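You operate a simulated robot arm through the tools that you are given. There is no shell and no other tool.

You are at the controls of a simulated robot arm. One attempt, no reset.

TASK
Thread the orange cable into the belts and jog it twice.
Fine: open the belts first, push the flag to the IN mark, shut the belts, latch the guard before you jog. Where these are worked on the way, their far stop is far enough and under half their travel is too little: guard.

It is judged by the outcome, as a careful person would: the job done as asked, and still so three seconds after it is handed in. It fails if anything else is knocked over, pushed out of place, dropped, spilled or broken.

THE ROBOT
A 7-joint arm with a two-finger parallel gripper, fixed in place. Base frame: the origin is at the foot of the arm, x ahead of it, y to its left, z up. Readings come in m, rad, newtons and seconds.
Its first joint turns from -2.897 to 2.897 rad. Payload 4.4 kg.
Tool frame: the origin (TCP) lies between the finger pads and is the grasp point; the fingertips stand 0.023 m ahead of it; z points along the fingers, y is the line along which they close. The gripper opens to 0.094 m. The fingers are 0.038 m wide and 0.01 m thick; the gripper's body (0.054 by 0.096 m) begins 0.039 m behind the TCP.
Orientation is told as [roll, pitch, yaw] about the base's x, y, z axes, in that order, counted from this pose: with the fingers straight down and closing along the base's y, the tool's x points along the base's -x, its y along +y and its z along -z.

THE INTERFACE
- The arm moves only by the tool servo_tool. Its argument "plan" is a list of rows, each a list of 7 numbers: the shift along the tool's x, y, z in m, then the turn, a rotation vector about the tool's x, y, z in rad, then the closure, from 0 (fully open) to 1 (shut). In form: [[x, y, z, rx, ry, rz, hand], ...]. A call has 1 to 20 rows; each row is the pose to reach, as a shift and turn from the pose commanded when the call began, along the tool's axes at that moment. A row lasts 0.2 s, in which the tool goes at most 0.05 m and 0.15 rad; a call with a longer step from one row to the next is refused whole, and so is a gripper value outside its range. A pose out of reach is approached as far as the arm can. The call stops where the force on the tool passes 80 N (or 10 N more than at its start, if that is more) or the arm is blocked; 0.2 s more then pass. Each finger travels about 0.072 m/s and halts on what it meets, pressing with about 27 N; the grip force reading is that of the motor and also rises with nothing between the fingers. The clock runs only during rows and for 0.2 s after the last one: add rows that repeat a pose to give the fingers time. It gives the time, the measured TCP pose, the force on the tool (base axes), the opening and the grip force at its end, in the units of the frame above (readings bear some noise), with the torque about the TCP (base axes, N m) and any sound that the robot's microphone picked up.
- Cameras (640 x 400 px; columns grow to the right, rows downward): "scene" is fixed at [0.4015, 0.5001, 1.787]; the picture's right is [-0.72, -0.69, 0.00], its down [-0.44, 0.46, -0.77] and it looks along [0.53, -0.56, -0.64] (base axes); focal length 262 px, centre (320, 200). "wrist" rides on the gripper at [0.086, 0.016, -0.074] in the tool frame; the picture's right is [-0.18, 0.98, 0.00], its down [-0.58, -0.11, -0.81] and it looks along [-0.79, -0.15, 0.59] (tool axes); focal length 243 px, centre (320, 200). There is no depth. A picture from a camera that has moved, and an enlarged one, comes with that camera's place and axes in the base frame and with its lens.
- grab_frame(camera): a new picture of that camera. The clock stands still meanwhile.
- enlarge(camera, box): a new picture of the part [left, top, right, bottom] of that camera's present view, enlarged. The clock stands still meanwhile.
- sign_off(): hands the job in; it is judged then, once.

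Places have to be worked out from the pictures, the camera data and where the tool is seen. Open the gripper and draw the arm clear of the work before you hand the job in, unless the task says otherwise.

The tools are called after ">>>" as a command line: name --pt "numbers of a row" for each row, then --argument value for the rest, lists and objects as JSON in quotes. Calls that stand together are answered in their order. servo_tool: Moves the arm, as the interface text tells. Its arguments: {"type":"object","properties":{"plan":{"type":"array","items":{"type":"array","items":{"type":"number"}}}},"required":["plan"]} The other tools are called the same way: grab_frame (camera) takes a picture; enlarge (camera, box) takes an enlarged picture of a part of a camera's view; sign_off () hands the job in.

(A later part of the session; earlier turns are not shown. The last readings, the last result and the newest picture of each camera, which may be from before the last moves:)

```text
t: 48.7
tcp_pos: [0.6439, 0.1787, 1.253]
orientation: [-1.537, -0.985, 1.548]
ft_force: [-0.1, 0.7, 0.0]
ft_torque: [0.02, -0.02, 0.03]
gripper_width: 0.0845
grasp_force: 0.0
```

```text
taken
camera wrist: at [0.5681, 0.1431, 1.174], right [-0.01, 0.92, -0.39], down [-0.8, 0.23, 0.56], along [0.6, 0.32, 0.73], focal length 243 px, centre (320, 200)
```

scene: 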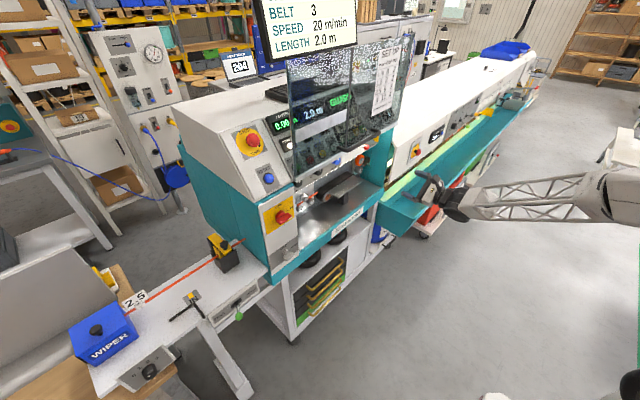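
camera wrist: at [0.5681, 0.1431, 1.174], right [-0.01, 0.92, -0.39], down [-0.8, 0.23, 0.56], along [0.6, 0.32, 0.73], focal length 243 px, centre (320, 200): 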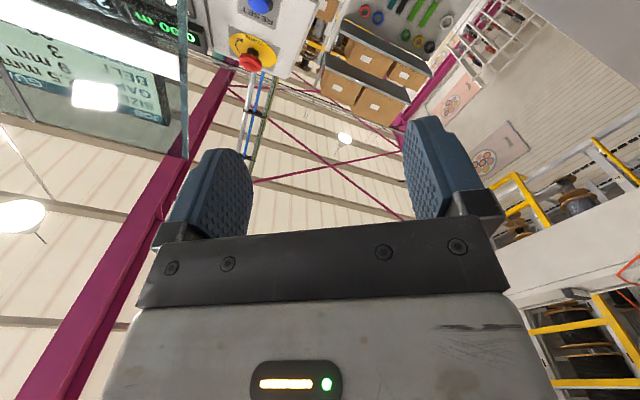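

Continue the roll to camera-up (−2.556 rad more) while moving to about (0.72, 0.38, 1.22).

>>> servo_tool --pt "-0.0045 0.0097 0.0042 0 0 -0.1345 0.1" --pt "-0.009 0.0193 0.0084 0 0 -0.269 0.1" --pt "-0.0135 0.029 0.0126 0 0 -0.4036 0.1" --pt "-0.018 0.0386 0.0168 0 0 -0.5381 0.1" --pt "-0.0225 0.0483 0.0211 0 0 -0.6726 0.1" --pt "-0.027 0.0579 0.0253 0 0 -0.8072 0.1" --pt "-0.0315 0.0676 0.0295 0 0 -0.9417 0.1" --pt "-0.036 0.0772 0.0337 0 0 -1.0762 0.1" --pt "-0.0405 0.0869 0.0379 0 0 -1.2107 0.1" --pt "-0.0449 0.0965 0.0421 0 0 -1.3453 0.1" --pt "-0.0494 0.1062 0.0463 0 0 -1.4798 0.1" --pt "-0.0539 0.1158 0.0505 0 0 -1.6143 0.1" --pt "-0.0584 0.1255 0.0547 0 0 -1.7488 0.1" --pt "-0.0629 0.1351 0.0589 0 0 -1.8834 0.1" --pt "-0.0674 0.1448 0.0632 0 0 -2.0179 0.1" --pt "-0.0719 0.1544 0.0674 0 0 -2.1524 0.1" --pt "-0.0764 0.1641 0.0716 0 0 -2.2869 0.1" --pt "-0.0809 0.1737 0.0758 0 0 -2.4215 0.1" --pt "-0.0854 0.1834 0.08 0 0 -2.556 0.1" --pt "-0.0854 0.1834 0.08 0 0 -2.556 0.1"

>>> grab_frame --camera "wrist"

>>> grab_frame --camera "scene"

```text
t: 52.9
tcp_pos: [0.7177, 0.2825, 1.1985]
orientation: [-1.603, 1.074, 1.632]
ft_force: [0.8, -0.1, -0.1]
ft_torque: [0.02, 0.02, -0.03]
gripper_width: 0.0847
grasp_force: 0.2
out of reach, approached as far as the arm can: row 14, 15, 16, 17, 18, 19, 20
```

```text
taken
camera wrist: at [0.6464, 0.2195, 1.265], right [0.08, -0.77, -0.63], down [-0.83, 0.3, -0.47], along [0.55, 0.56, -0.62], focal length 243 px, centre (320, 200)
```

wrist: 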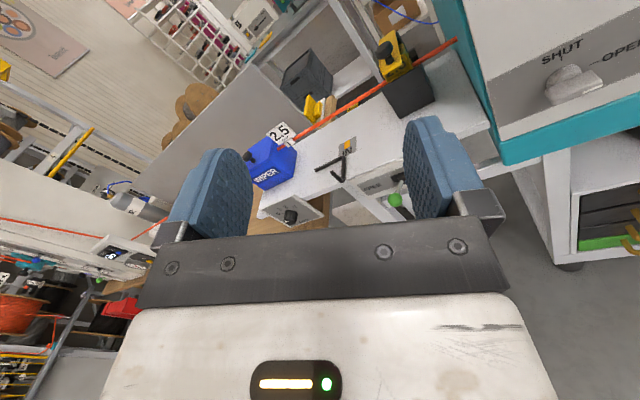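

```text
taken
```

scene: 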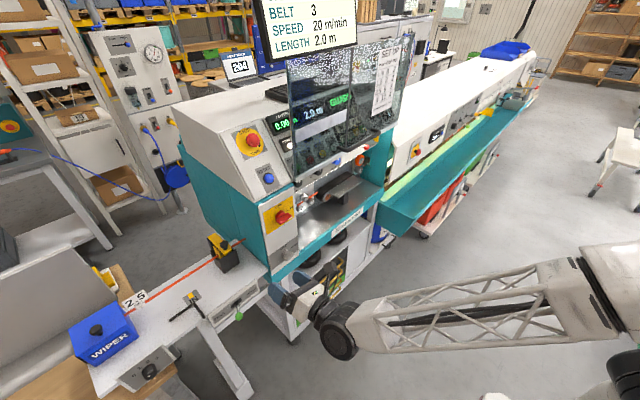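

Roll is limited to about ±2.6 rad, so camera-up isn't available. Instead I'll return to the neutral roll, where fingers straddle in y, and approach the flag with the tool pitched ~25–45° below horizontal; the camera then looks level at the flag.

>>> servo_tool --pt "-0.0028 -0.0052 -0.0009 0 0 0.1322 0.1" --pt "-0.0056 -0.0103 -0.0018 0 0 0.2645 0.1" --pt "-0.0084 -0.0155 -0.0027 0 0 0.3967 0.1" --pt "-0.0112 -0.0207 -0.0036 0 0 0.529 0.1" --pt "-0.014 -0.0258 -0.0045 0 0 0.6612 0.1" --pt "-0.0168 -0.031 -0.0054 0 0 0.7935 0.1" --pt "-0.0196 -0.0362 -0.0063 0 0 0.9257 0.1" --pt "-0.0224 -0.0413 -0.0072 0 0 1.058 0.1" --pt "-0.0252 -0.0465 -0.0081 0 0 1.1902 0.1" --pt "-0.028 -0.0517 -0.009 0 0 1.3225 0.1" --pt "-0.0308 -0.0568 -0.0099 0 0 1.4547 0.1" --pt "-0.0336 -0.062 -0.0108 0 0 1.587 0.1" --pt "-0.0364 -0.0671 -0.0117 0 0 1.7192 0.1" --pt "-0.0392 -0.0723 -0.0126 0 0 1.8515 0.1" --pt "-0.042 -0.0775 -0.0135 0 0 1.9837 0.1" --pt "-0.0448 -0.0826 -0.0144 0 0 2.116 0.1" --pt "-0.0476 -0.0878 -0.0153 0 0 2.2482 0.1" --pt "-0.0504 -0.093 -0.0162 0 0 2.3805 0.1" --pt "-0.0532 -0.0981 -0.0171 0 0 2.5127 0.1" --pt "-0.056 -0.1033 -0.018 0 0 2.645 0.1"

```text
t: 57.1
tcp_pos: [0.6891, 0.4035, 1.1978]
orientation: [2.865, -1.556, -2.776]
ft_force: [-0.8, -0.1, -0.4]
ft_torque: [0.03, 0.0, 0.01]
gripper_width: 0.0845
grasp_force: 0.1
```

>>> grab_frame --camera "wrist"

>>> grab_frame --camera "scene"

```text
taken
camera wrist: at [0.615, 0.4122, 1.1094], right [-0.09, 0.98, 0.19], down [-0.8, -0.18, 0.57], along [0.59, -0.1, 0.8], focal length 243 px, centre (320, 200)
```

wrist: 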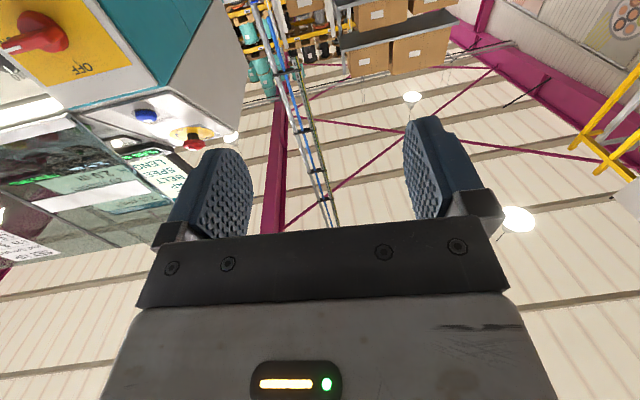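

```text
taken
```

scene: 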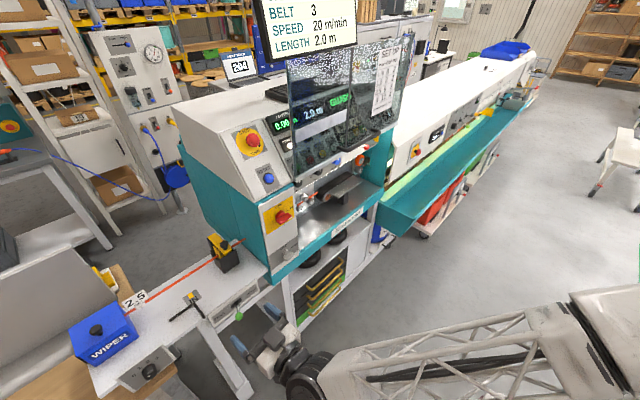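

Tool axes now: pointing +x with ~5° yaw. Move to about (0.90, 0.57, 1.10) and pitch to ~-1.1 so that the camera looks at the flag from the front.

>>> servo_tool --pt "0.0146 0.021 0.0318 0 0.0657 0 0.1" --pt "0.0291 0.042 0.0636 0 0.1314 0 0.1" --pt "0.0437 0.063 0.0954 0 0.1971 0 0.1" --pt "0.0583 0.084 0.1273 0 0.2629 0 0.1" --pt "0.0729 0.105 0.1591 0 0.3286 0 0.1" --pt "0.0874 0.126 0.1909 0 0.3943 0 0.1" --pt "0.102 0.147 0.2227 0 0.46 0 0.1" --pt "0.102 0.147 0.2227 0 0.46 0 0.1"

>>> grab_frame --camera "wrist"

>>> grab_frame --camera "scene"

```text
t: 58.9
tcp_pos: [0.8993, 0.568, 1.0964]
orientation: [0.004, -1.121, 0.084]
ft_force: [0.2, 0.2, 0.5]
ft_torque: [0.0, 0.0, 0.0]
gripper_width: 0.0846
grasp_force: 0.1
```

```text
taken
camera wrist: at [0.794, 0.5747, 1.0497], right [-0.01, 0.99, 0.17], down [-0.47, -0.15, 0.87], along [0.89, -0.07, 0.46], focal length 243 px, centre (320, 200)
```

wrist: 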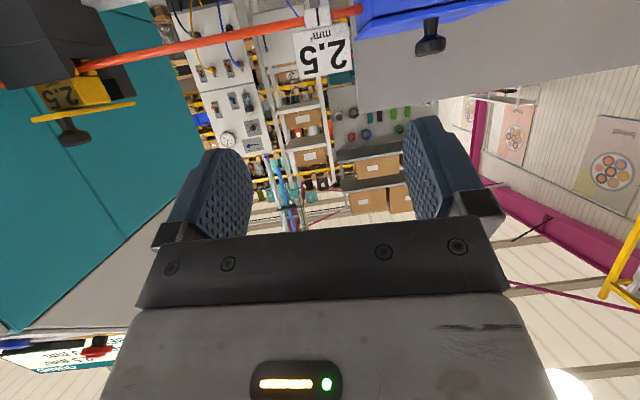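

```text
taken
```

scene: 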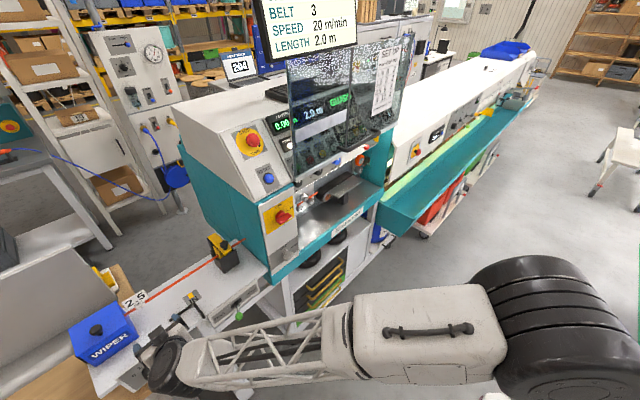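

The arm reaches here fine. Enlarge the flag/wiper area for exact geometry.

>>> enlarge --camera "wrist" --box '[240, 0, 480, 120]'

>>> enlarge --camera "scene" --box '[60, 270, 220, 390]'

```text
2.67 times, centred on (360, 60) of wrist
camera zoom: at [0.794, 0.5747, 1.0497], right [-0.01, 0.99, 0.17], down [-0.47, -0.15, 0.87], along [0.89, -0.07, 0.46], focal length 647 px, centre (213, 573)
```

zoom: 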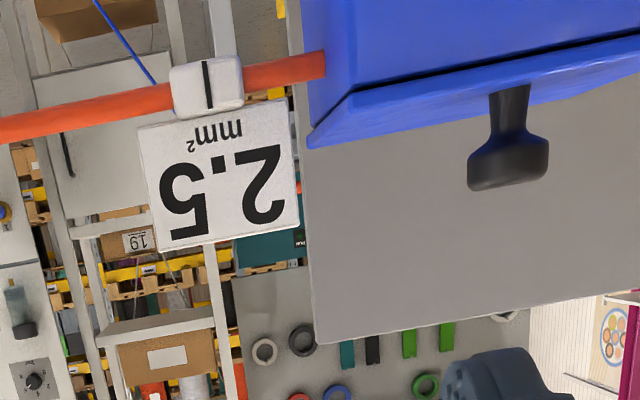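

```text
3.33 times, centred on (140, 330) of scene
camera zoom: at [0.4015, 0.5001, 1.787], right [-0.72, -0.69, 0.0], down [-0.44, 0.46, -0.77], along [0.53, -0.56, -0.64], focal length 872 px, centre (920, -233)
```

zoom: 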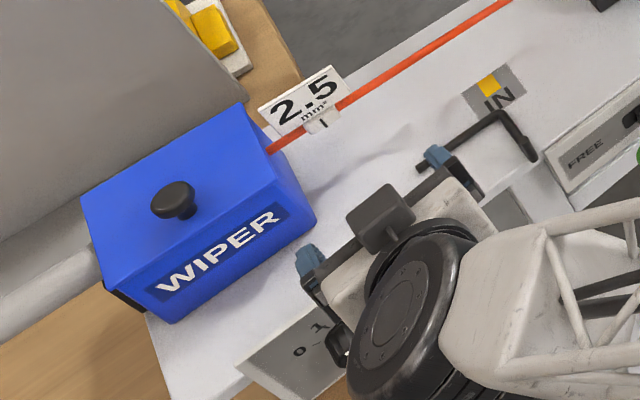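

Geometry: card edges y=0.551–0.6145, z 1.009–1.054, x≈1.108; clip mark y≈0.583; wiper lid top z≈1.02 with near face y≈0.629; IN mark y≈0.4524 (needs −0.130 m). I'll advance above lid height to x≈1.02, centred on the card, to test the reach.

>>> servo_tool --pt "-0.0115 0.0013 0.0391 0 0 0 0.1" --pt "-0.023 0.0026 0.0783 0 0 0 0.1" --pt "-0.0345 0.0039 0.1174 0 0 0 0.1" --pt "-0.0345 0.0039 0.1174 0 0 0 0.1"

>>> grab_frame --camera "wrist"

>>> enlarge --camera "scene" --box '[60, 260, 220, 370]'

```text
t: 59.9
tcp_pos: [1.0197, 0.5824, 1.0762]
orientation: [0.006, -1.125, 0.081]
ft_force: [-0.6, -0.1, -0.1]
ft_torque: [0.03, 0.01, 0.01]
gripper_width: 0.0848
grasp_force: 0.1
```

```text
taken
camera wrist: at [0.913, 0.5877, 1.0304], right [-0.01, 0.99, 0.17], down [-0.47, -0.15, 0.87], along [0.89, -0.07, 0.46], focal length 243 px, centre (320, 200)
```

wrist: 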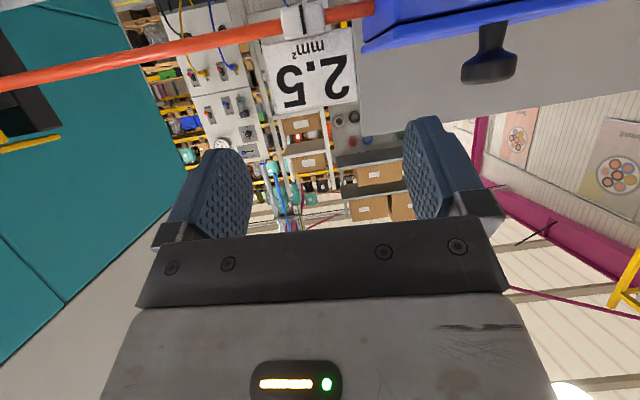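

```text
3.64 times, centred on (140, 315) of scene
camera zoom: at [0.4015, 0.5001, 1.787], right [-0.72, -0.69, 0.0], down [-0.44, 0.46, -0.77], along [0.53, -0.56, -0.64], focal length 952 px, centre (974, -218)
```

zoom: 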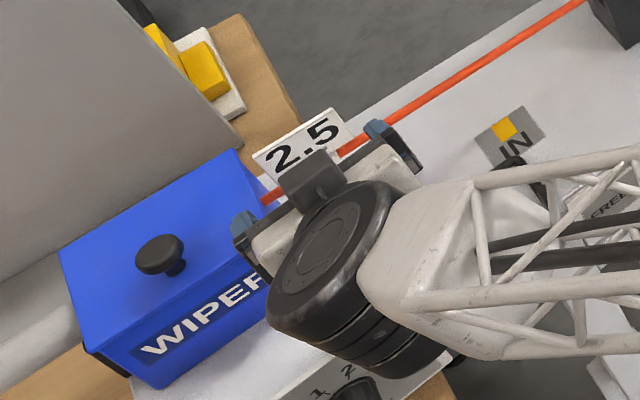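

Reach is fine. Advance to x≈1.097 and down to z≈1.058 with the open fingers straddling the card above the wiper lid.

>>> servo_tool --pt "-0.0059 -0.0022 0.026 0 0 0 0.1" --pt "-0.0117 -0.0044 0.0519 0 0 0 0.1" --pt "-0.0176 -0.0066 0.0778 0 0 0 0.1" --pt "-0.0176 -0.0066 0.0778 0 0 0 0.1"

>>> grab_frame --camera "wrist"

>>> enlarge --camera "scene" --box '[80, 250, 200, 330]'

```text
t: 60.9
tcp_pos: [1.0982, 0.5832, 1.0614]
orientation: [0.005, -1.125, 0.084]
ft_force: [-0.1, 0.5, -0.3]
ft_torque: [-0.02, -0.01, -0.03]
gripper_width: 0.0845
grasp_force: 0.1
```

```text
taken
camera wrist: at [0.9919, 0.5889, 1.0149], right [-0.01, 0.99, 0.17], down [-0.47, -0.15, 0.87], along [0.89, -0.07, 0.46], focal length 243 px, centre (320, 200)
```

wrist: 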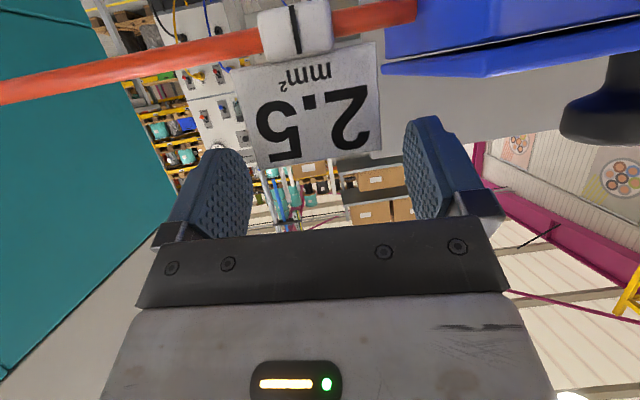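

```text
5.00 times, centred on (140, 290) of scene
camera zoom: at [0.4015, 0.5001, 1.787], right [-0.72, -0.69, 0.0], down [-0.44, 0.46, -0.77], along [0.53, -0.56, -0.64], focal length 1308 px, centre (1220, -250)
```

zoom: 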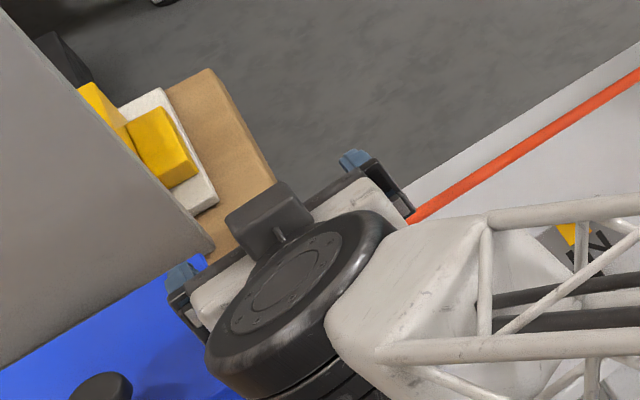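

The fingers straddle the card with ~18 mm overlap in height. Now slide along −y by 0.075 m first; the +y finger pushes the card's edge.

>>> servo_tool --pt "0.0005 -0.0125 -0.0009 0 0 0 0.1" --pt "0.0009 -0.0249 -0.0019 0 0 0 0.1" --pt "0.0014 -0.0374 -0.0028 0 0 0 0.1" --pt "0.0018 -0.0498 -0.0038 0 0 0 0.1" --pt "0.0023 -0.0623 -0.0047 0 0 0 0.1" --pt "0.0027 -0.0747 -0.0057 0 0 0 0.1" --pt "0.0027 -0.0747 -0.0057 0 0 0 0.1"

>>> grab_frame --camera "wrist"

>>> enlarge --camera "scene" --box '[100, 250, 220, 330]'

```text
t: 62.5
tcp_pos: [1.0991, 0.5101, 1.0597]
orientation: [0.008, -1.125, 0.083]
ft_force: [0.1, 0.6, 1.2]
ft_torque: [0.01, 0.0, -0.03]
gripper_width: 0.0852
grasp_force: 1.0
```

```text
taken
camera wrist: at [0.9935, 0.5158, 1.0142], right [-0.01, 0.99, 0.17], down [-0.47, -0.15, 0.87], along [0.89, -0.07, 0.46], focal length 243 px, centre (320, 200)
```

wrist: 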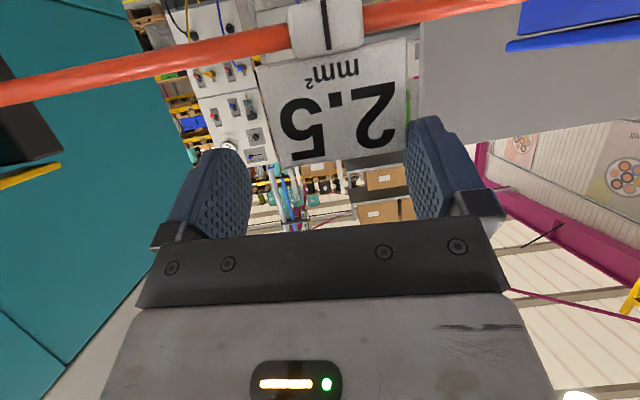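

```text
5.00 times, centred on (160, 290) of scene
camera zoom: at [0.4015, 0.5001, 1.787], right [-0.72, -0.69, 0.0], down [-0.44, 0.46, -0.77], along [0.53, -0.56, -0.64], focal length 1308 px, centre (1120, -250)
```

zoom: 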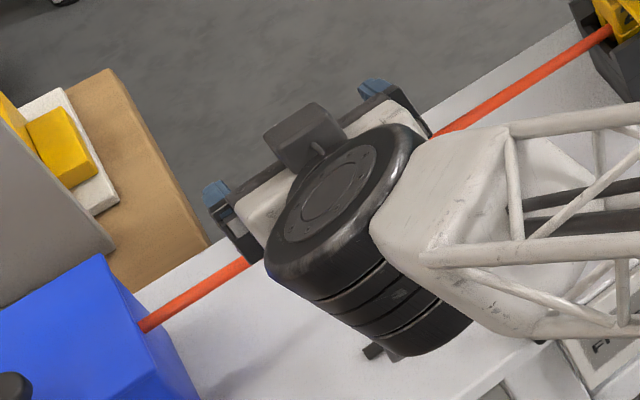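

The card rides on the +y finger; mark now ≈ y 0.521. Push another 0.066 m and re-measure against the IN mark.

>>> servo_tool --pt "0.0005 -0.0132 -0.001 0 0 0 0.1" --pt "0.001 -0.0264 -0.002 0 0 0 0.1" --pt "0.0015 -0.0396 -0.003 0 0 0 0.1" --pt "0.002 -0.0528 -0.004 0 0 0 0.1" --pt "0.0024 -0.0658 -0.005 0 0 0 0.1" --pt "0.0024 -0.0658 -0.005 0 0 0 0.1"

>>> grab_frame --camera "wrist"

>>> enlarge --camera "wrist" --box '[240, 0, 440, 110]'

>>> enlarge --camera "scene" --box '[120, 230, 240, 320]'

```text
t: 63.9
tcp_pos: [1.0989, 0.4432, 1.0603]
orientation: [0.003, -1.126, 0.084]
ft_force: [0.5, 1.0, -0.3]
ft_torque: [0.05, 0.0, 0.0]
gripper_width: 0.0849
grasp_force: 0.6
```

```text
taken
camera wrist: at [0.9916, 0.449, 1.0146], right [-0.01, 0.99, 0.17], down [-0.47, -0.15, 0.87], along [0.89, -0.07, 0.46], focal length 243 px, centre (320, 200)
```

wrist: 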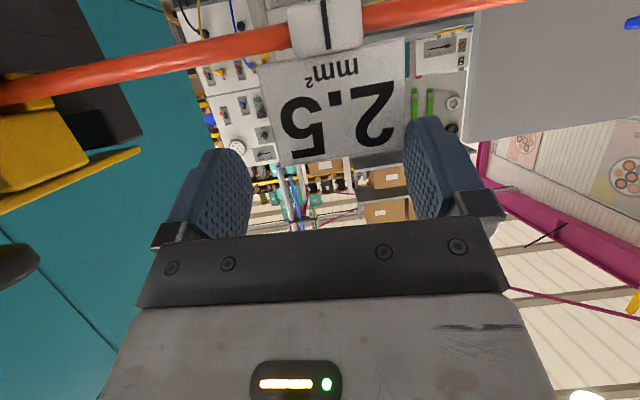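

```text
3.20 times, centred on (340, 55) of wrist
camera zoom: at [0.9916, 0.449, 1.0146], right [-0.01, 0.99, 0.17], down [-0.47, -0.15, 0.87], along [0.89, -0.07, 0.46], focal length 776 px, centre (256, 664)
```

zoom: 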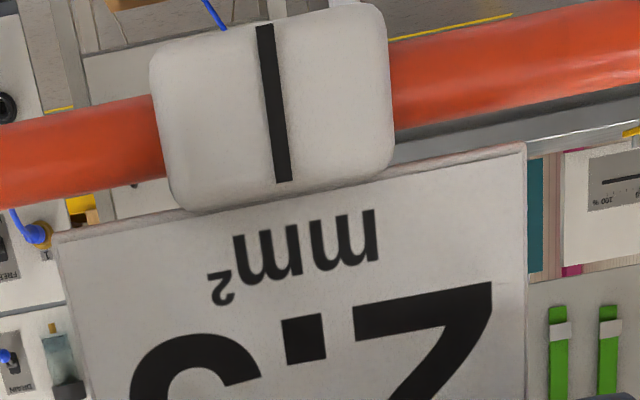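

```text
4.44 times, centred on (180, 275) of scene
camera zoom: at [0.4015, 0.5001, 1.787], right [-0.72, -0.69, 0.0], down [-0.44, 0.46, -0.77], along [0.53, -0.56, -0.64], focal length 1163 px, centre (942, -133)
```

zoom: 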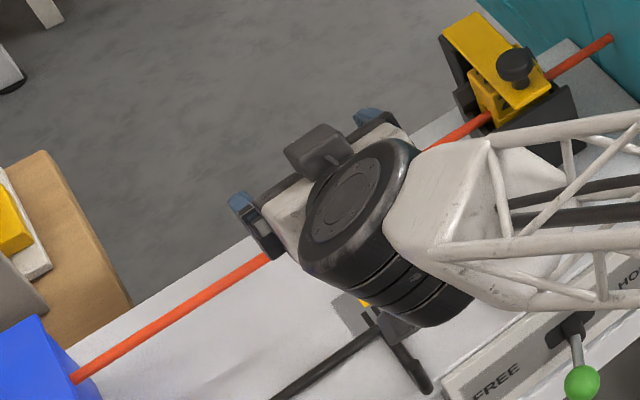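

Mark now ≈ y 0.454 against IN ≈ 0.452. Ease the finger off (+y 6 mm), back out, and check the alignment with the scene camera.

>>> servo_tool --pt "0 0.006 0 0 0 0 0.1" --pt "0.0095 0.0092 -0.037 0 0 0 0.1" --pt "0.019 0.0123 -0.0738 0 0 0 0.1" --pt "0.0285 0.0155 -0.1107 0 0 0 0.1" --pt "0.038 0.0186 -0.1476 0 0 0 0.1" --pt "0.03 0.0186 -0.19 0 0 0 0.1" --pt "0.02 0.0186 -0.235 0 0 0 0.1" --pt "0.02 0.0186 -0.28 0 0 0 0.1"

>>> enlarge --camera "scene" --box '[140, 250, 220, 310]'

>>> enlarge --camera "wrist" --box '[200, 0, 440, 150]'

```text
t: 65.7
tcp_pos: [0.8368, 0.4376, 1.1618]
orientation: [0.002, -1.124, 0.086]
ft_force: [-0.6, -0.3, -1.1]
ft_torque: [-0.01, -0.03, -0.03]
gripper_width: 0.0848
grasp_force: 0.0
```

```text
6.67 times, centred on (180, 280) of scene
camera zoom: at [0.4015, 0.5001, 1.787], right [-0.72, -0.69, 0.0], down [-0.44, 0.46, -0.77], along [0.53, -0.56, -0.64], focal length 1744 px, centre (1253, -333)
```

zoom: 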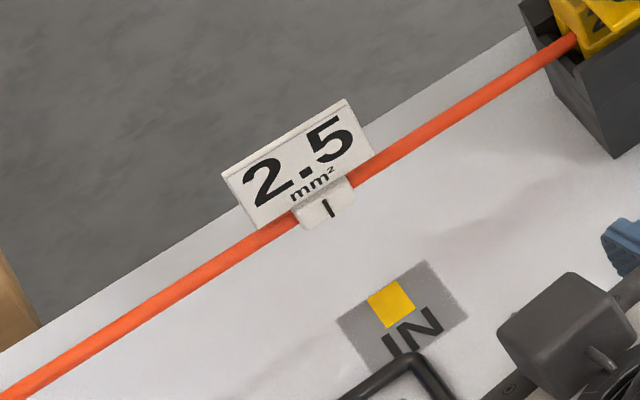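

```text
2.67 times, centred on (320, 75) of wrist
camera zoom: at [0.7296, 0.4426, 1.115], right [-0.01, 0.99, 0.17], down [-0.46, -0.15, 0.87], along [0.89, -0.07, 0.46], focal length 647 px, centre (320, 533)
```

zoom: 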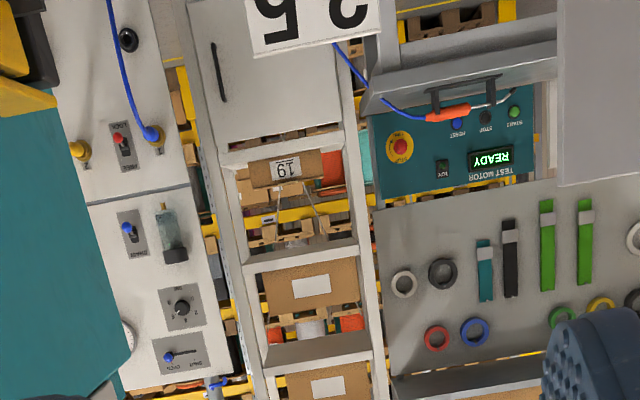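

Mark y≈0.454 vs IN y≈0.4526 – aligned within 2 mm. Now return to the lever: travel across in front of the machine to about (0.77, -0.48, 1.20), tool horizontal, fingers closed.

>>> servo_tool --pt "0.0014 -0.0454 -0.0076 0.0043 -0.0223 0.001 0.1" --pt "0.0028 -0.0909 -0.0151 0.0086 -0.0447 0.002 0.2" --pt "0.0042 -0.1363 -0.0227 0.0129 -0.067 0.003 0.3" --pt "0.0056 -0.1817 -0.0303 0.0172 -0.0894 0.004 0.4" --pt "0.007 -0.2271 -0.0378 0.0215 -0.1117 0.005 0.5" --pt "0.0084 -0.2726 -0.0454 0.0258 -0.1341 0.006 0.6" --pt "0.0098 -0.318 -0.053 0.0301 -0.1564 0.007 0.7" --pt "0.0112 -0.3634 -0.0605 0.0344 -0.1788 0.008 0.8" --pt "0.0126 -0.4089 -0.0681 0.0387 -0.2011 0.009 0.9" --pt "0.0141 -0.4543 -0.0757 0.043 -0.2235 0.01 1" --pt "0.0155 -0.4997 -0.0832 0.0473 -0.2458 0.011 1" --pt "0.0169 -0.5452 -0.0908 0.0516 -0.2682 0.012 1" --pt "0.0183 -0.5906 -0.0983 0.0559 -0.2905 0.013 1" --pt "0.0197 -0.636 -0.1059 0.0602 -0.3129 0.014 1" --pt "0.0211 -0.6815 -0.1135 0.0645 -0.3353 0.015 1" --pt "0.0225 -0.7269 -0.121 0.0688 -0.3576 0.016 1" --pt "0.0239 -0.7723 -0.1286 0.0731 -0.38 0.017 1" --pt "0.0253 -0.8177 -0.1362 0.0774 -0.4023 0.018 1" --pt "0.0267 -0.8632 -0.1437 0.0817 -0.4247 0.019 1" --pt "0.0281 -0.9086 -0.1513 0.086 -0.447 0.02 1"

>>> grab_frame --camera "wrist"

>>> grab_frame --camera "scene"

```text
t: 69.9
tcp_pos: [0.771, -0.4831, 1.1996]
orientation: [2.395, -1.566, -2.393]
ft_force: [0.7, -0.7, 0.0]
ft_torque: [-0.01, 0.03, 0.0]
gripper_width: 0.0
grasp_force: 26.4
```

```text
taken
camera wrist: at [0.6964, -0.4673, 1.1122], right [0.0, 0.98, 0.19], down [-0.81, -0.11, 0.58], along [0.59, -0.15, 0.79], focal length 243 px, centre (320, 200)
```

wrist: 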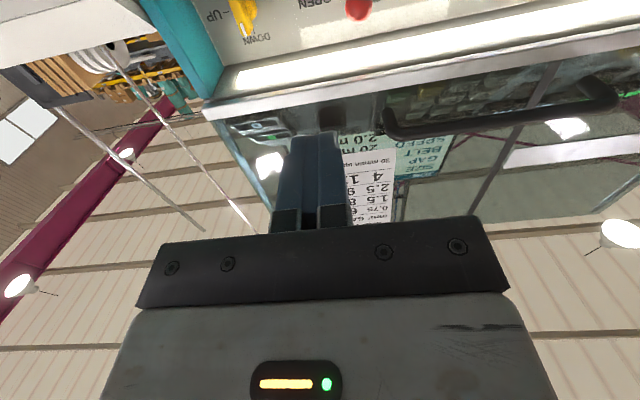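

```text
taken
```

scene: 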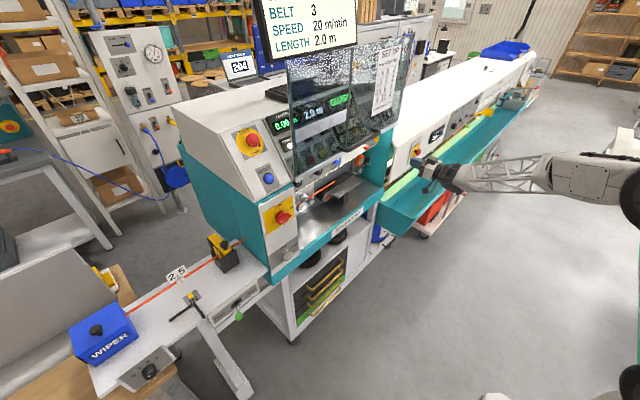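

Ball confirmed at y≈-0.445, z≈1.20. Advance the closed fingertips on its −y side (y≈-0.483), then push toward +y to SHUT.

>>> servo_tool --pt "0 0 0.045 0 0 0 1" --pt "0 0 0.09 0 0 0 1" --pt "0 0 0.135 0 0 0 1" --pt "0 0 0.18 0 0 0 1" --pt "0 0 0.217 0 0 0 1" --pt "0 0 0.217 0 0 0 1"

>>> enlarge --camera "wrist" --box '[180, 0, 460, 180]'

>>> enlarge --camera "scene" --box '[310, 110, 410, 200]'

```text
t: 71.3
tcp_pos: [0.9866, -0.4788, 1.1974]
orientation: [2.037, -1.568, -2.036]
ft_force: [0.4, -0.1, -0.3]
ft_torque: [0.01, 0.0, -0.03]
gripper_width: 0.0002
grasp_force: 26.6
```

```text
2.22 times, centred on (320, 90) of wrist
camera zoom: at [0.9106, -0.463, 1.1109], right [0.0, 0.98, 0.19], down [-0.81, -0.11, 0.58], along [0.59, -0.15, 0.79], focal length 539 px, centre (320, 444)
```

zoom: 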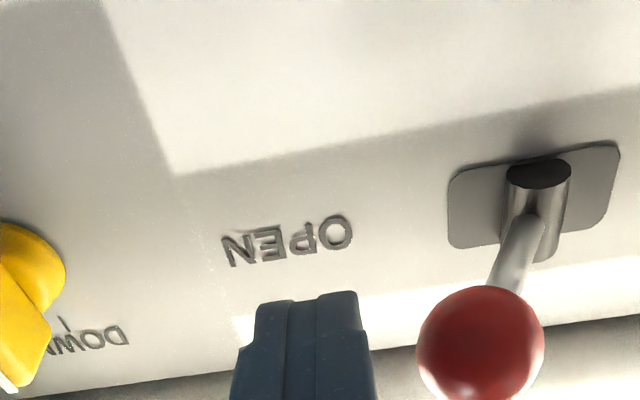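

```text
4.44 times, centred on (360, 155) of scene
camera zoom: at [0.4015, 0.5001, 1.787], right [-0.72, -0.69, 0.0], down [-0.44, 0.46, -0.77], along [0.53, -0.56, -0.64], focal length 1163 px, centre (142, 400)
```

zoom: 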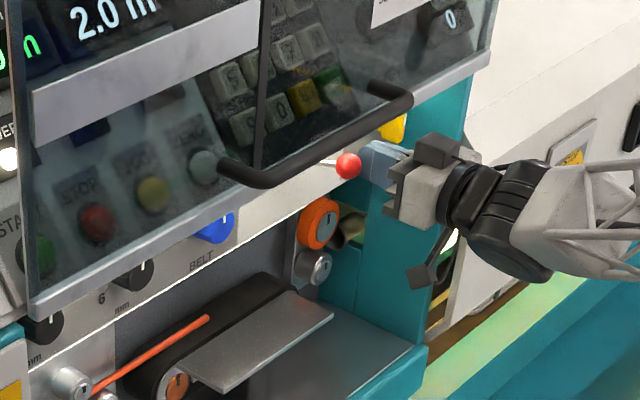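

Fingers are beside the ball, and the cable now lies over the lower belt. Push toward +y.

>>> servo_tool --pt "0 0.012 0 0 0 0 1" --pt "0 0.024 0 0 0 0 1" --pt "0 0.036 0 0 0 0 1" --pt "0 0.046 0 0 0 0 1" --pt "0 0.054 0 0 0 0 1" --pt "0 0.06 0 0 0 0 1"

>>> enlarge --camera "wrist" --box '[180, 0, 460, 180]'

>>> enlarge --camera "scene" --box '[310, 110, 410, 200]'

```text
t: 72.7
tcp_pos: [0.9849, -0.42, 1.2021]
orientation: [1.79, -1.568, -1.789]
ft_force: [3.8, -6.6, 0.1]
ft_torque: [0.02, 0.04, -0.14]
gripper_width: 0.0
grasp_force: 27.2
```

```text
2.22 times, centred on (320, 90) of wrist
camera zoom: at [0.9099, -0.4043, 1.1146], right [0.0, 0.98, 0.19], down [-0.81, -0.11, 0.58], along [0.59, -0.15, 0.79], focal length 539 px, centre (320, 444)
```

zoom: 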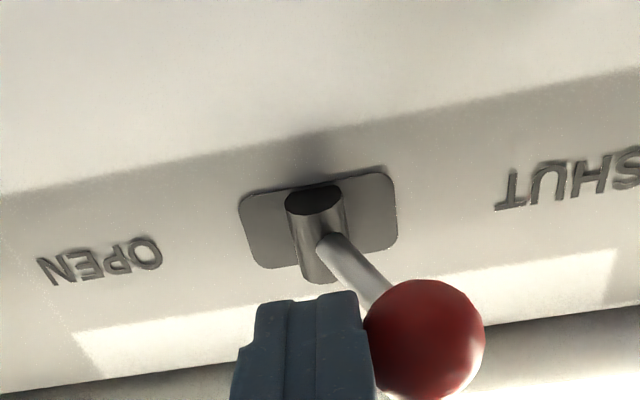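

```text
4.44 times, centred on (360, 155) of scene
camera zoom: at [0.4015, 0.5001, 1.787], right [-0.72, -0.69, 0.0], down [-0.44, 0.46, -0.77], along [0.53, -0.56, -0.64], focal length 1163 px, centre (142, 400)
```

zoom: 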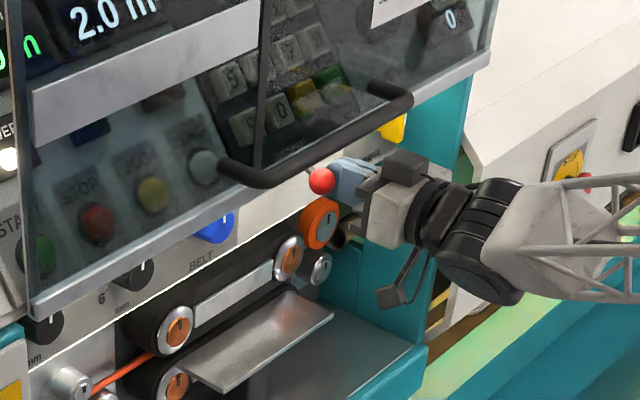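

Belts are shut on the cable and the lever is against its SHUT stop. Ease off, back straight out.

>>> servo_tool --pt "0 -0.012 0 0 0 0 1" --pt "0 -0.012 -0.04 0 0 0 1" --pt "0 -0.012 -0.08 0 0 0 1" --pt "0 -0.012 -0.12 0 0 0 1" --pt "0 -0.012 -0.16 0 0 0 1" --pt "0 -0.012 -0.2 0 0 0 1" --pt "0 -0.012 -0.235 0 0 0 1" --pt "0 -0.012 -0.235 0 0 0 1"

>>> enlarge --camera "scene" --box '[270, 110, 410, 230]'

>>> enlarge --camera "wrist" --box '[220, 0, 440, 140]'

```text
t: 74.5
tcp_pos: [0.7535, -0.4324, 1.2016]
orientation: [2.114, -1.567, -2.114]
ft_force: [0.3, -0.6, -1.1]
ft_torque: [0.01, 0.02, -0.01]
gripper_width: 0.0002
grasp_force: 26.6
```

```text
3.33 times, centred on (340, 170) of scene
camera zoom: at [0.4015, 0.5001, 1.787], right [-0.72, -0.69, 0.0], down [-0.44, 0.46, -0.77], along [0.53, -0.56, -0.64], focal length 872 px, centre (253, 300)
```

zoom: 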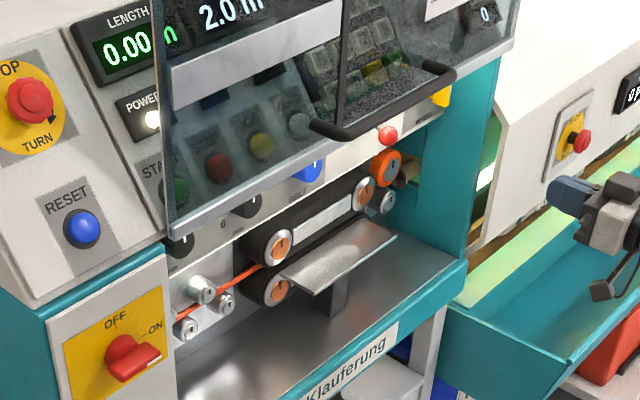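

```text
2.86 times, centred on (330, 70) of wrist
camera zoom: at [0.6776, -0.4175, 1.115], right [0.0, 0.98, 0.19], down [-0.81, -0.11, 0.58], along [0.59, -0.15, 0.79], focal length 693 px, centre (291, 571)
```

zoom: 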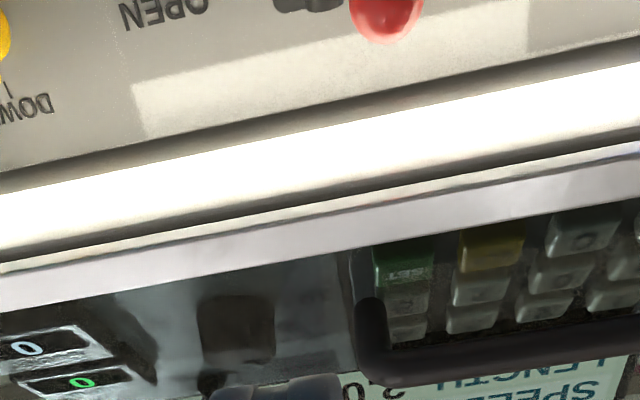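

Now roll +90° (fingers close vertically), open, and rise to the handle's height z≈1.31 at y≈-0.30.

>>> servo_tool --pt "-0.009 0.011 -0.001 0 0 0.131 0.9" --pt "-0.018 0.022 -0.002 0 0 0.262 0.8" --pt "-0.027 0.033 -0.003 0 0 0.393 0.7" --pt "-0.036 0.044 -0.004 0 0 0.524 0.6" --pt "-0.045 0.055 -0.005 0 0 0.655 0.5" --pt "-0.055 0.066 -0.005 0 0 0.786 0.4" --pt "-0.064 0.077 -0.006 0 0 0.917 0.3" --pt "-0.073 0.088 -0.007 0 0 1.048 0.3" --pt "-0.082 0.099 -0.008 0 0 1.179 0.3" --pt "-0.091 0.11 -0.009 0 0 1.31 0.3" --pt "-0.1 0.121 -0.01 0 0 1.441 0.3" --pt "-0.109 0.132 -0.01 0 0 1.571 0.3" --pt "-0.109 0.132 -0.01 0 0 1.571 0.3"

>>> grab_frame --camera "wrist"

>>> enlarge --camera "scene" --box '[310, 90, 430, 180]'

```text
t: 77.3
tcp_pos: [0.7415, -0.3005, 1.3111]
orientation: [1.573, 0.006, -1.572]
ft_force: [-1.2, -0.7, 0.3]
ft_torque: [-0.01, 0.02, 0.0]
gripper_width: 0.0658
grasp_force: 0.1
```

```text
taken
camera wrist: at [0.6657, -0.2152, 1.3269], right [0.0, -0.19, 0.98], down [-0.81, -0.58, -0.11], along [0.59, -0.79, -0.15], focal length 243 px, centre (320, 200)
```

wrist: 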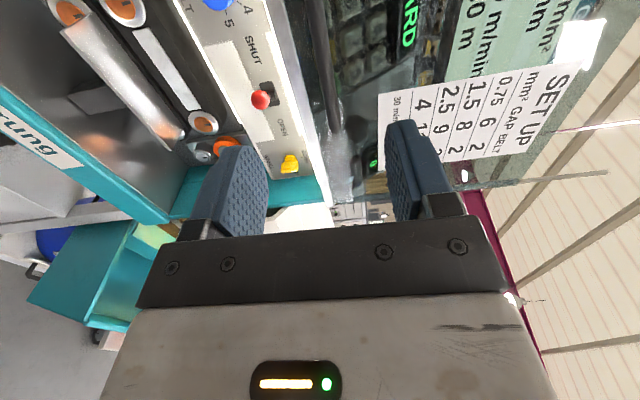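

```text
4.44 times, centred on (370, 135) of scene
camera zoom: at [0.4015, 0.5001, 1.787], right [-0.72, -0.69, 0.0], down [-0.44, 0.46, -0.77], along [0.53, -0.56, -0.64], focal length 1163 px, centre (98, 489)
```

zoom: 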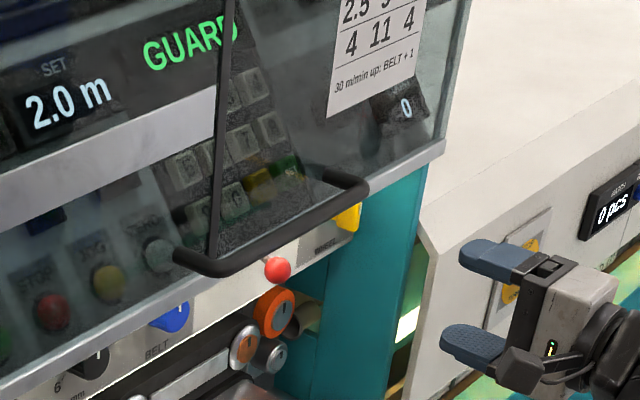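

Advance onto the handle bar (z≈1.306) and grip.

>>> servo_tool --pt "0 -0.003 0.04 0 0 0 0.3" --pt "0 -0.003 0.08 0 0 0 0.3" --pt "0 -0.003 0.12 0 0 0 0.3" --pt "0 -0.003 0.155 0 0 0 0.3" --pt "0 -0.003 0.173 0 0 0 0.3" --pt "0 -0.003 0.173 0 0 0 0.7" --pt "0 -0.003 0.173 0 0 0 1" --pt "0 -0.003 0.173 0 0 0 1" --pt "0 -0.003 0.173 0 0 0 1"

>>> enlarge --camera "scene" --box '[310, 90, 430, 180]'

```text
t: 79.3
tcp_pos: [0.9154, -0.2994, 1.3062]
orientation: [1.573, 0.002, -1.571]
ft_force: [9.9, 1.1, 6.2]
ft_torque: [-0.77, -0.1, 0.04]
gripper_width: 0.0159
grasp_force: 44.9
```

```text
4.44 times, centred on (370, 135) of scene
camera zoom: at [0.4015, 0.5001, 1.787], right [-0.72, -0.69, 0.0], down [-0.44, 0.46, -0.77], along [0.53, -0.56, -0.64], focal length 1163 px, centre (98, 489)
```

zoom: 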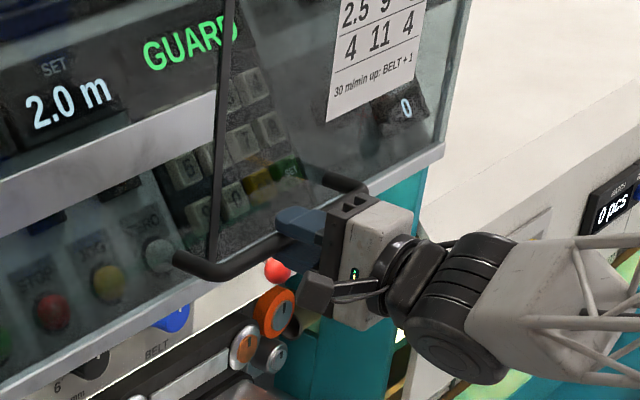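

Gripped. Lower the guard 0.35 m smoothly.

>>> servo_tool --pt "0 -0.02 0 0 0 0 1" --pt "0 -0.045 0 0 0 0 1" --pt "0 -0.07 0 0 0 0 1" --pt "0 -0.1 0 0 0 0 1" --pt "0 -0.13 0 0 0 0 1" --pt "0 -0.16 0 0 0 0 1" --pt "0 -0.19 0 0 0 0 1" --pt "0 -0.22 0 0 0 0 1" --pt "0 -0.25 0 0 0 0 1" --pt "0 -0.28 0 0 0 0 1" --pt "0 -0.31 0 0 0 0 1" --pt "0 -0.335 0 0 0 0 1" --pt "0 -0.35 0 0 0 0 1" --pt "0 -0.35 0 0 0 0 1"

>>> enlarge --camera "scene" --box '[250, 120, 430, 260]'

```text
t: 82.3
tcp_pos: [0.9163, -0.2977, 0.9546]
orientation: [1.572, 0.002, -1.572]
ft_force: [-8.1, -31.5, -2.7]
ft_torque: [-1.7, 0.0, -0.32]
gripper_width: 0.0159
grasp_force: 44.6
```

```text
2.86 times, centred on (340, 190) of scene
camera zoom: at [0.4015, 0.5001, 1.787], right [-0.72, -0.69, 0.0], down [-0.44, 0.46, -0.77], along [0.53, -0.56, -0.64], focal length 748 px, centre (263, 229)
```

zoom: 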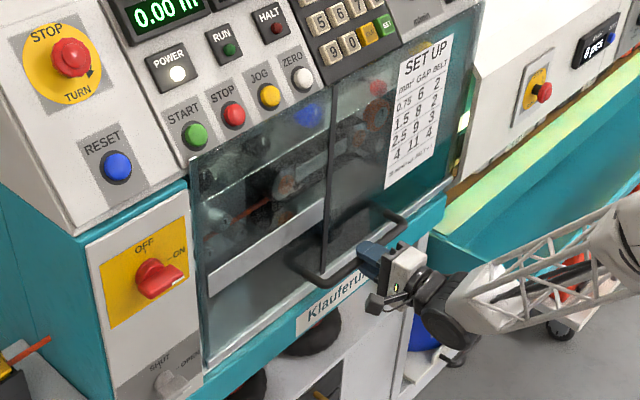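

About 3 cm left; lower slowly to the bottom stop.

>>> servo_tool --pt "0 -0.01 0 0 0 0 1" --pt "0 -0.02 0 0 0 0 1" --pt "0 -0.028 0 0 0 0 1" --pt "0 -0.033 0 0 0 0 1" --pt "0 -0.038 0 0 0 0 1"

>>> enlarge --camera "scene" --box '[250, 120, 430, 260]'

>>> enlarge --camera "wrist" --box '[180, 0, 480, 230]'

```text
t: 83.5
tcp_pos: [0.9169, -0.3003, 0.9247]
orientation: [1.581, 0.001, -1.569]
ft_force: [-20.8, 26.8, 53.6]
ft_torque: [-0.21, -0.48, 0.27]
gripper_width: 0.0156
grasp_force: 45.0
```

```text
2.86 times, centred on (340, 190) of scene
camera zoom: at [0.4015, 0.5001, 1.787], right [-0.72, -0.69, 0.0], down [-0.44, 0.46, -0.77], along [0.53, -0.56, -0.64], focal length 748 px, centre (263, 229)
```

zoom: 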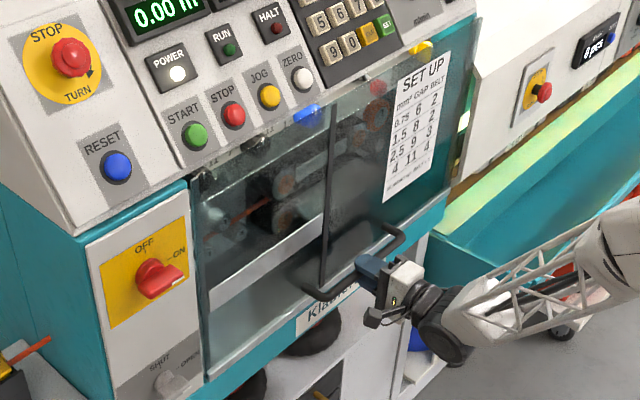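

```text
1.74 times, centred on (330, 115) of wrist
camera zoom: at [0.8411, -0.2134, 0.9399], right [-0.01, -0.18, 0.98], down [-0.8, -0.58, -0.12], along [0.59, -0.79, -0.14], focal length 422 px, centre (303, 348)
```

zoom: 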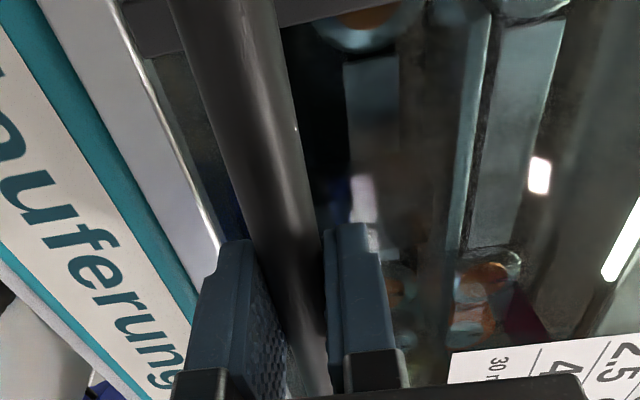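

Bottom stop reached (z=0.9247, 54 N). Relieve the load, open and back out.

>>> servo_tool --pt "0 0.005 0 0 0 0 1" --pt "0 0.005 0 0 0 0 0.8" --pt "0 0.005 0 0 0 0 0.5" --pt "0 0.005 0 0 0 0 0.3" --pt "0 0.005 -0.04 0 0 0 0.3" --pt "0 0.005 -0.08 0 0 0 0.3" --pt "0 0.005 -0.12 0 0 0 0.3" --pt "0 0.005 -0.16 0 0 0 0.3" --pt "0 0.005 -0.19 0 0 0 0.3"

>>> enlarge --camera "scene" --box '[250, 80, 430, 260]'

```text
t: 85.5
tcp_pos: [0.7238, -0.2985, 0.9244]
orientation: [1.572, 0.003, -1.568]
ft_force: [0.3, -0.5, -0.2]
ft_torque: [-0.01, -0.03, 0.03]
gripper_width: 0.066
grasp_force: 0.0
```

```text
2.22 times, centred on (340, 170) of scene
camera zoom: at [0.4015, 0.5001, 1.787], right [-0.72, -0.69, 0.0], down [-0.44, 0.46, -0.77], along [0.53, -0.56, -0.64], focal length 582 px, centre (276, 267)
```

zoom: 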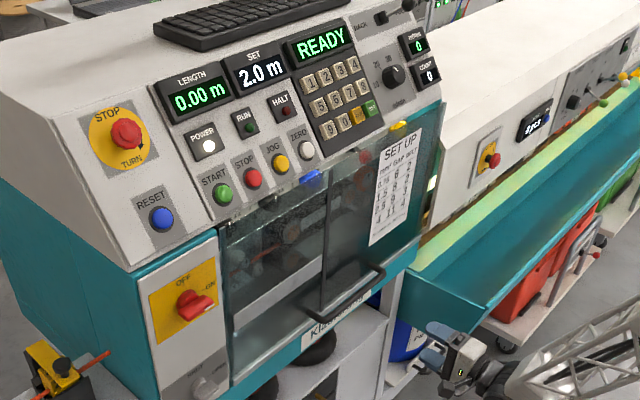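

READY is back. Now move to the knob: axis at about (y 0.1106, z 0.9586) from the earlier grips.

>>> servo_tool --pt "0.0455 0.0038 0 0 0 0 0.3" --pt "0.091 0.0076 0 0 0 0 0.3" --pt "0.1365 0.0114 0 0 0 0 0.35" --pt "0.182 0.0152 0 0 0 0 0.4" --pt "0.2275 0.019 0 0 0 0 0.4" --pt "0.273 0.0228 0 0 0 0 0.4" --pt "0.3185 0.0266 0 0 0 0 0.4" --pt "0.364 0.0304 0.02 0 0 0 0.4" --pt "0.4091 0.0342 0.04 0 0 0 0.4" --pt "0.4091 0.0342 0.075 0 0 0 0.4" --pt "0.4091 0.0342 0.075 0 0 0 0.4"

>>> grab_frame --camera "wrist"

>>> enlarge --camera "scene" --box '[240, 200, 360, 280]'

```text
t: 87.9
tcp_pos: [0.7977, 0.1099, 0.9607]
orientation: [1.572, 0.005, -1.57]
ft_force: [-0.3, -0.4, -0.3]
ft_torque: [-0.02, 0.02, 0.0]
gripper_width: 0.0564
grasp_force: 0.1
```

```text
taken
camera wrist: at [0.7231, 0.1954, 0.9759], right [0.0, -0.19, 0.98], down [-0.81, -0.58, -0.11], along [0.59, -0.79, -0.15], focal length 243 px, centre (320, 200)
```

wrist: 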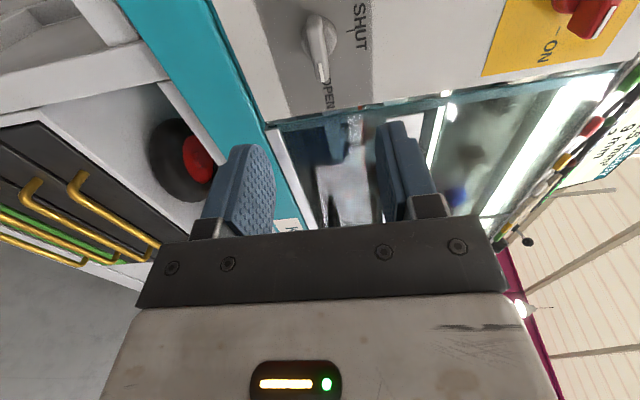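

```text
5.00 times, centred on (300, 240) of scene
camera zoom: at [0.4015, 0.5001, 1.787], right [-0.72, -0.69, 0.0], down [-0.44, 0.46, -0.77], along [0.53, -0.56, -0.64], focal length 1308 px, centre (420, 0)
```

zoom: 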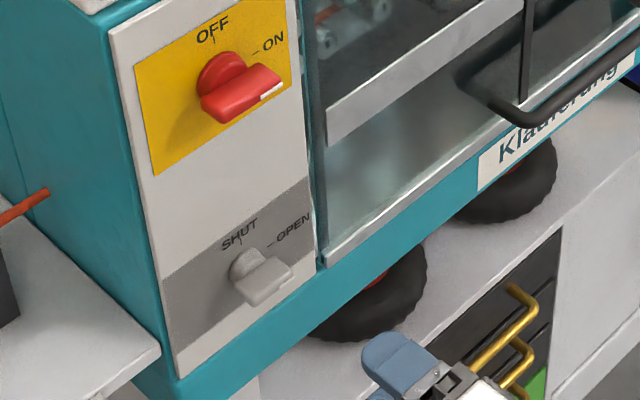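

Wing is horizontal at z≈0.959. Advance to x≈0.925 and close on it.

>>> servo_tool --pt "0.0007 -0.0015 0.04 0 0 0 0.4" --pt "0.0007 -0.0015 0.08 0 0 0 0.4" --pt "0.0007 -0.0015 0.11 0 0 0 0.4" --pt "0.0007 -0.0015 0.127 0 0 0 0.4" --pt "0.0007 -0.0015 0.127 0 0 0 0.4"

>>> enlarge --camera "wrist" --box '[180, 0, 460, 230]'

```text
t: 89.1
tcp_pos: [0.928, 0.1131, 0.9596]
orientation: [1.572, 0.004, -1.57]
ft_force: [-0.4, -0.2, -0.5]
ft_torque: [0.01, 0.01, -0.03]
gripper_width: 0.0564
grasp_force: 0.1
```

```text
1.74 times, centred on (320, 115) of wrist
camera zoom: at [0.8527, 0.1986, 0.975], right [0.0, -0.19, 0.98], down [-0.81, -0.58, -0.11], along [0.59, -0.79, -0.15], focal length 422 px, centre (320, 348)
```

zoom: 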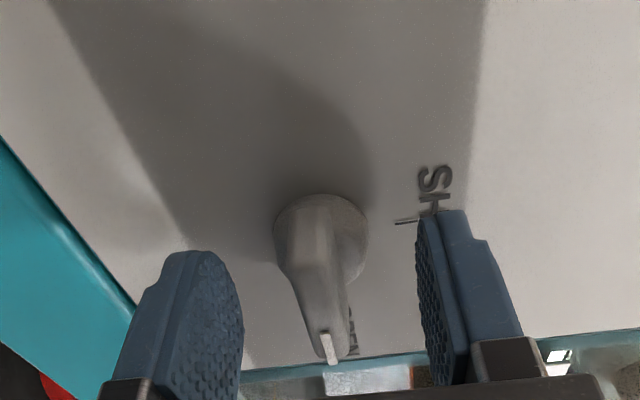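

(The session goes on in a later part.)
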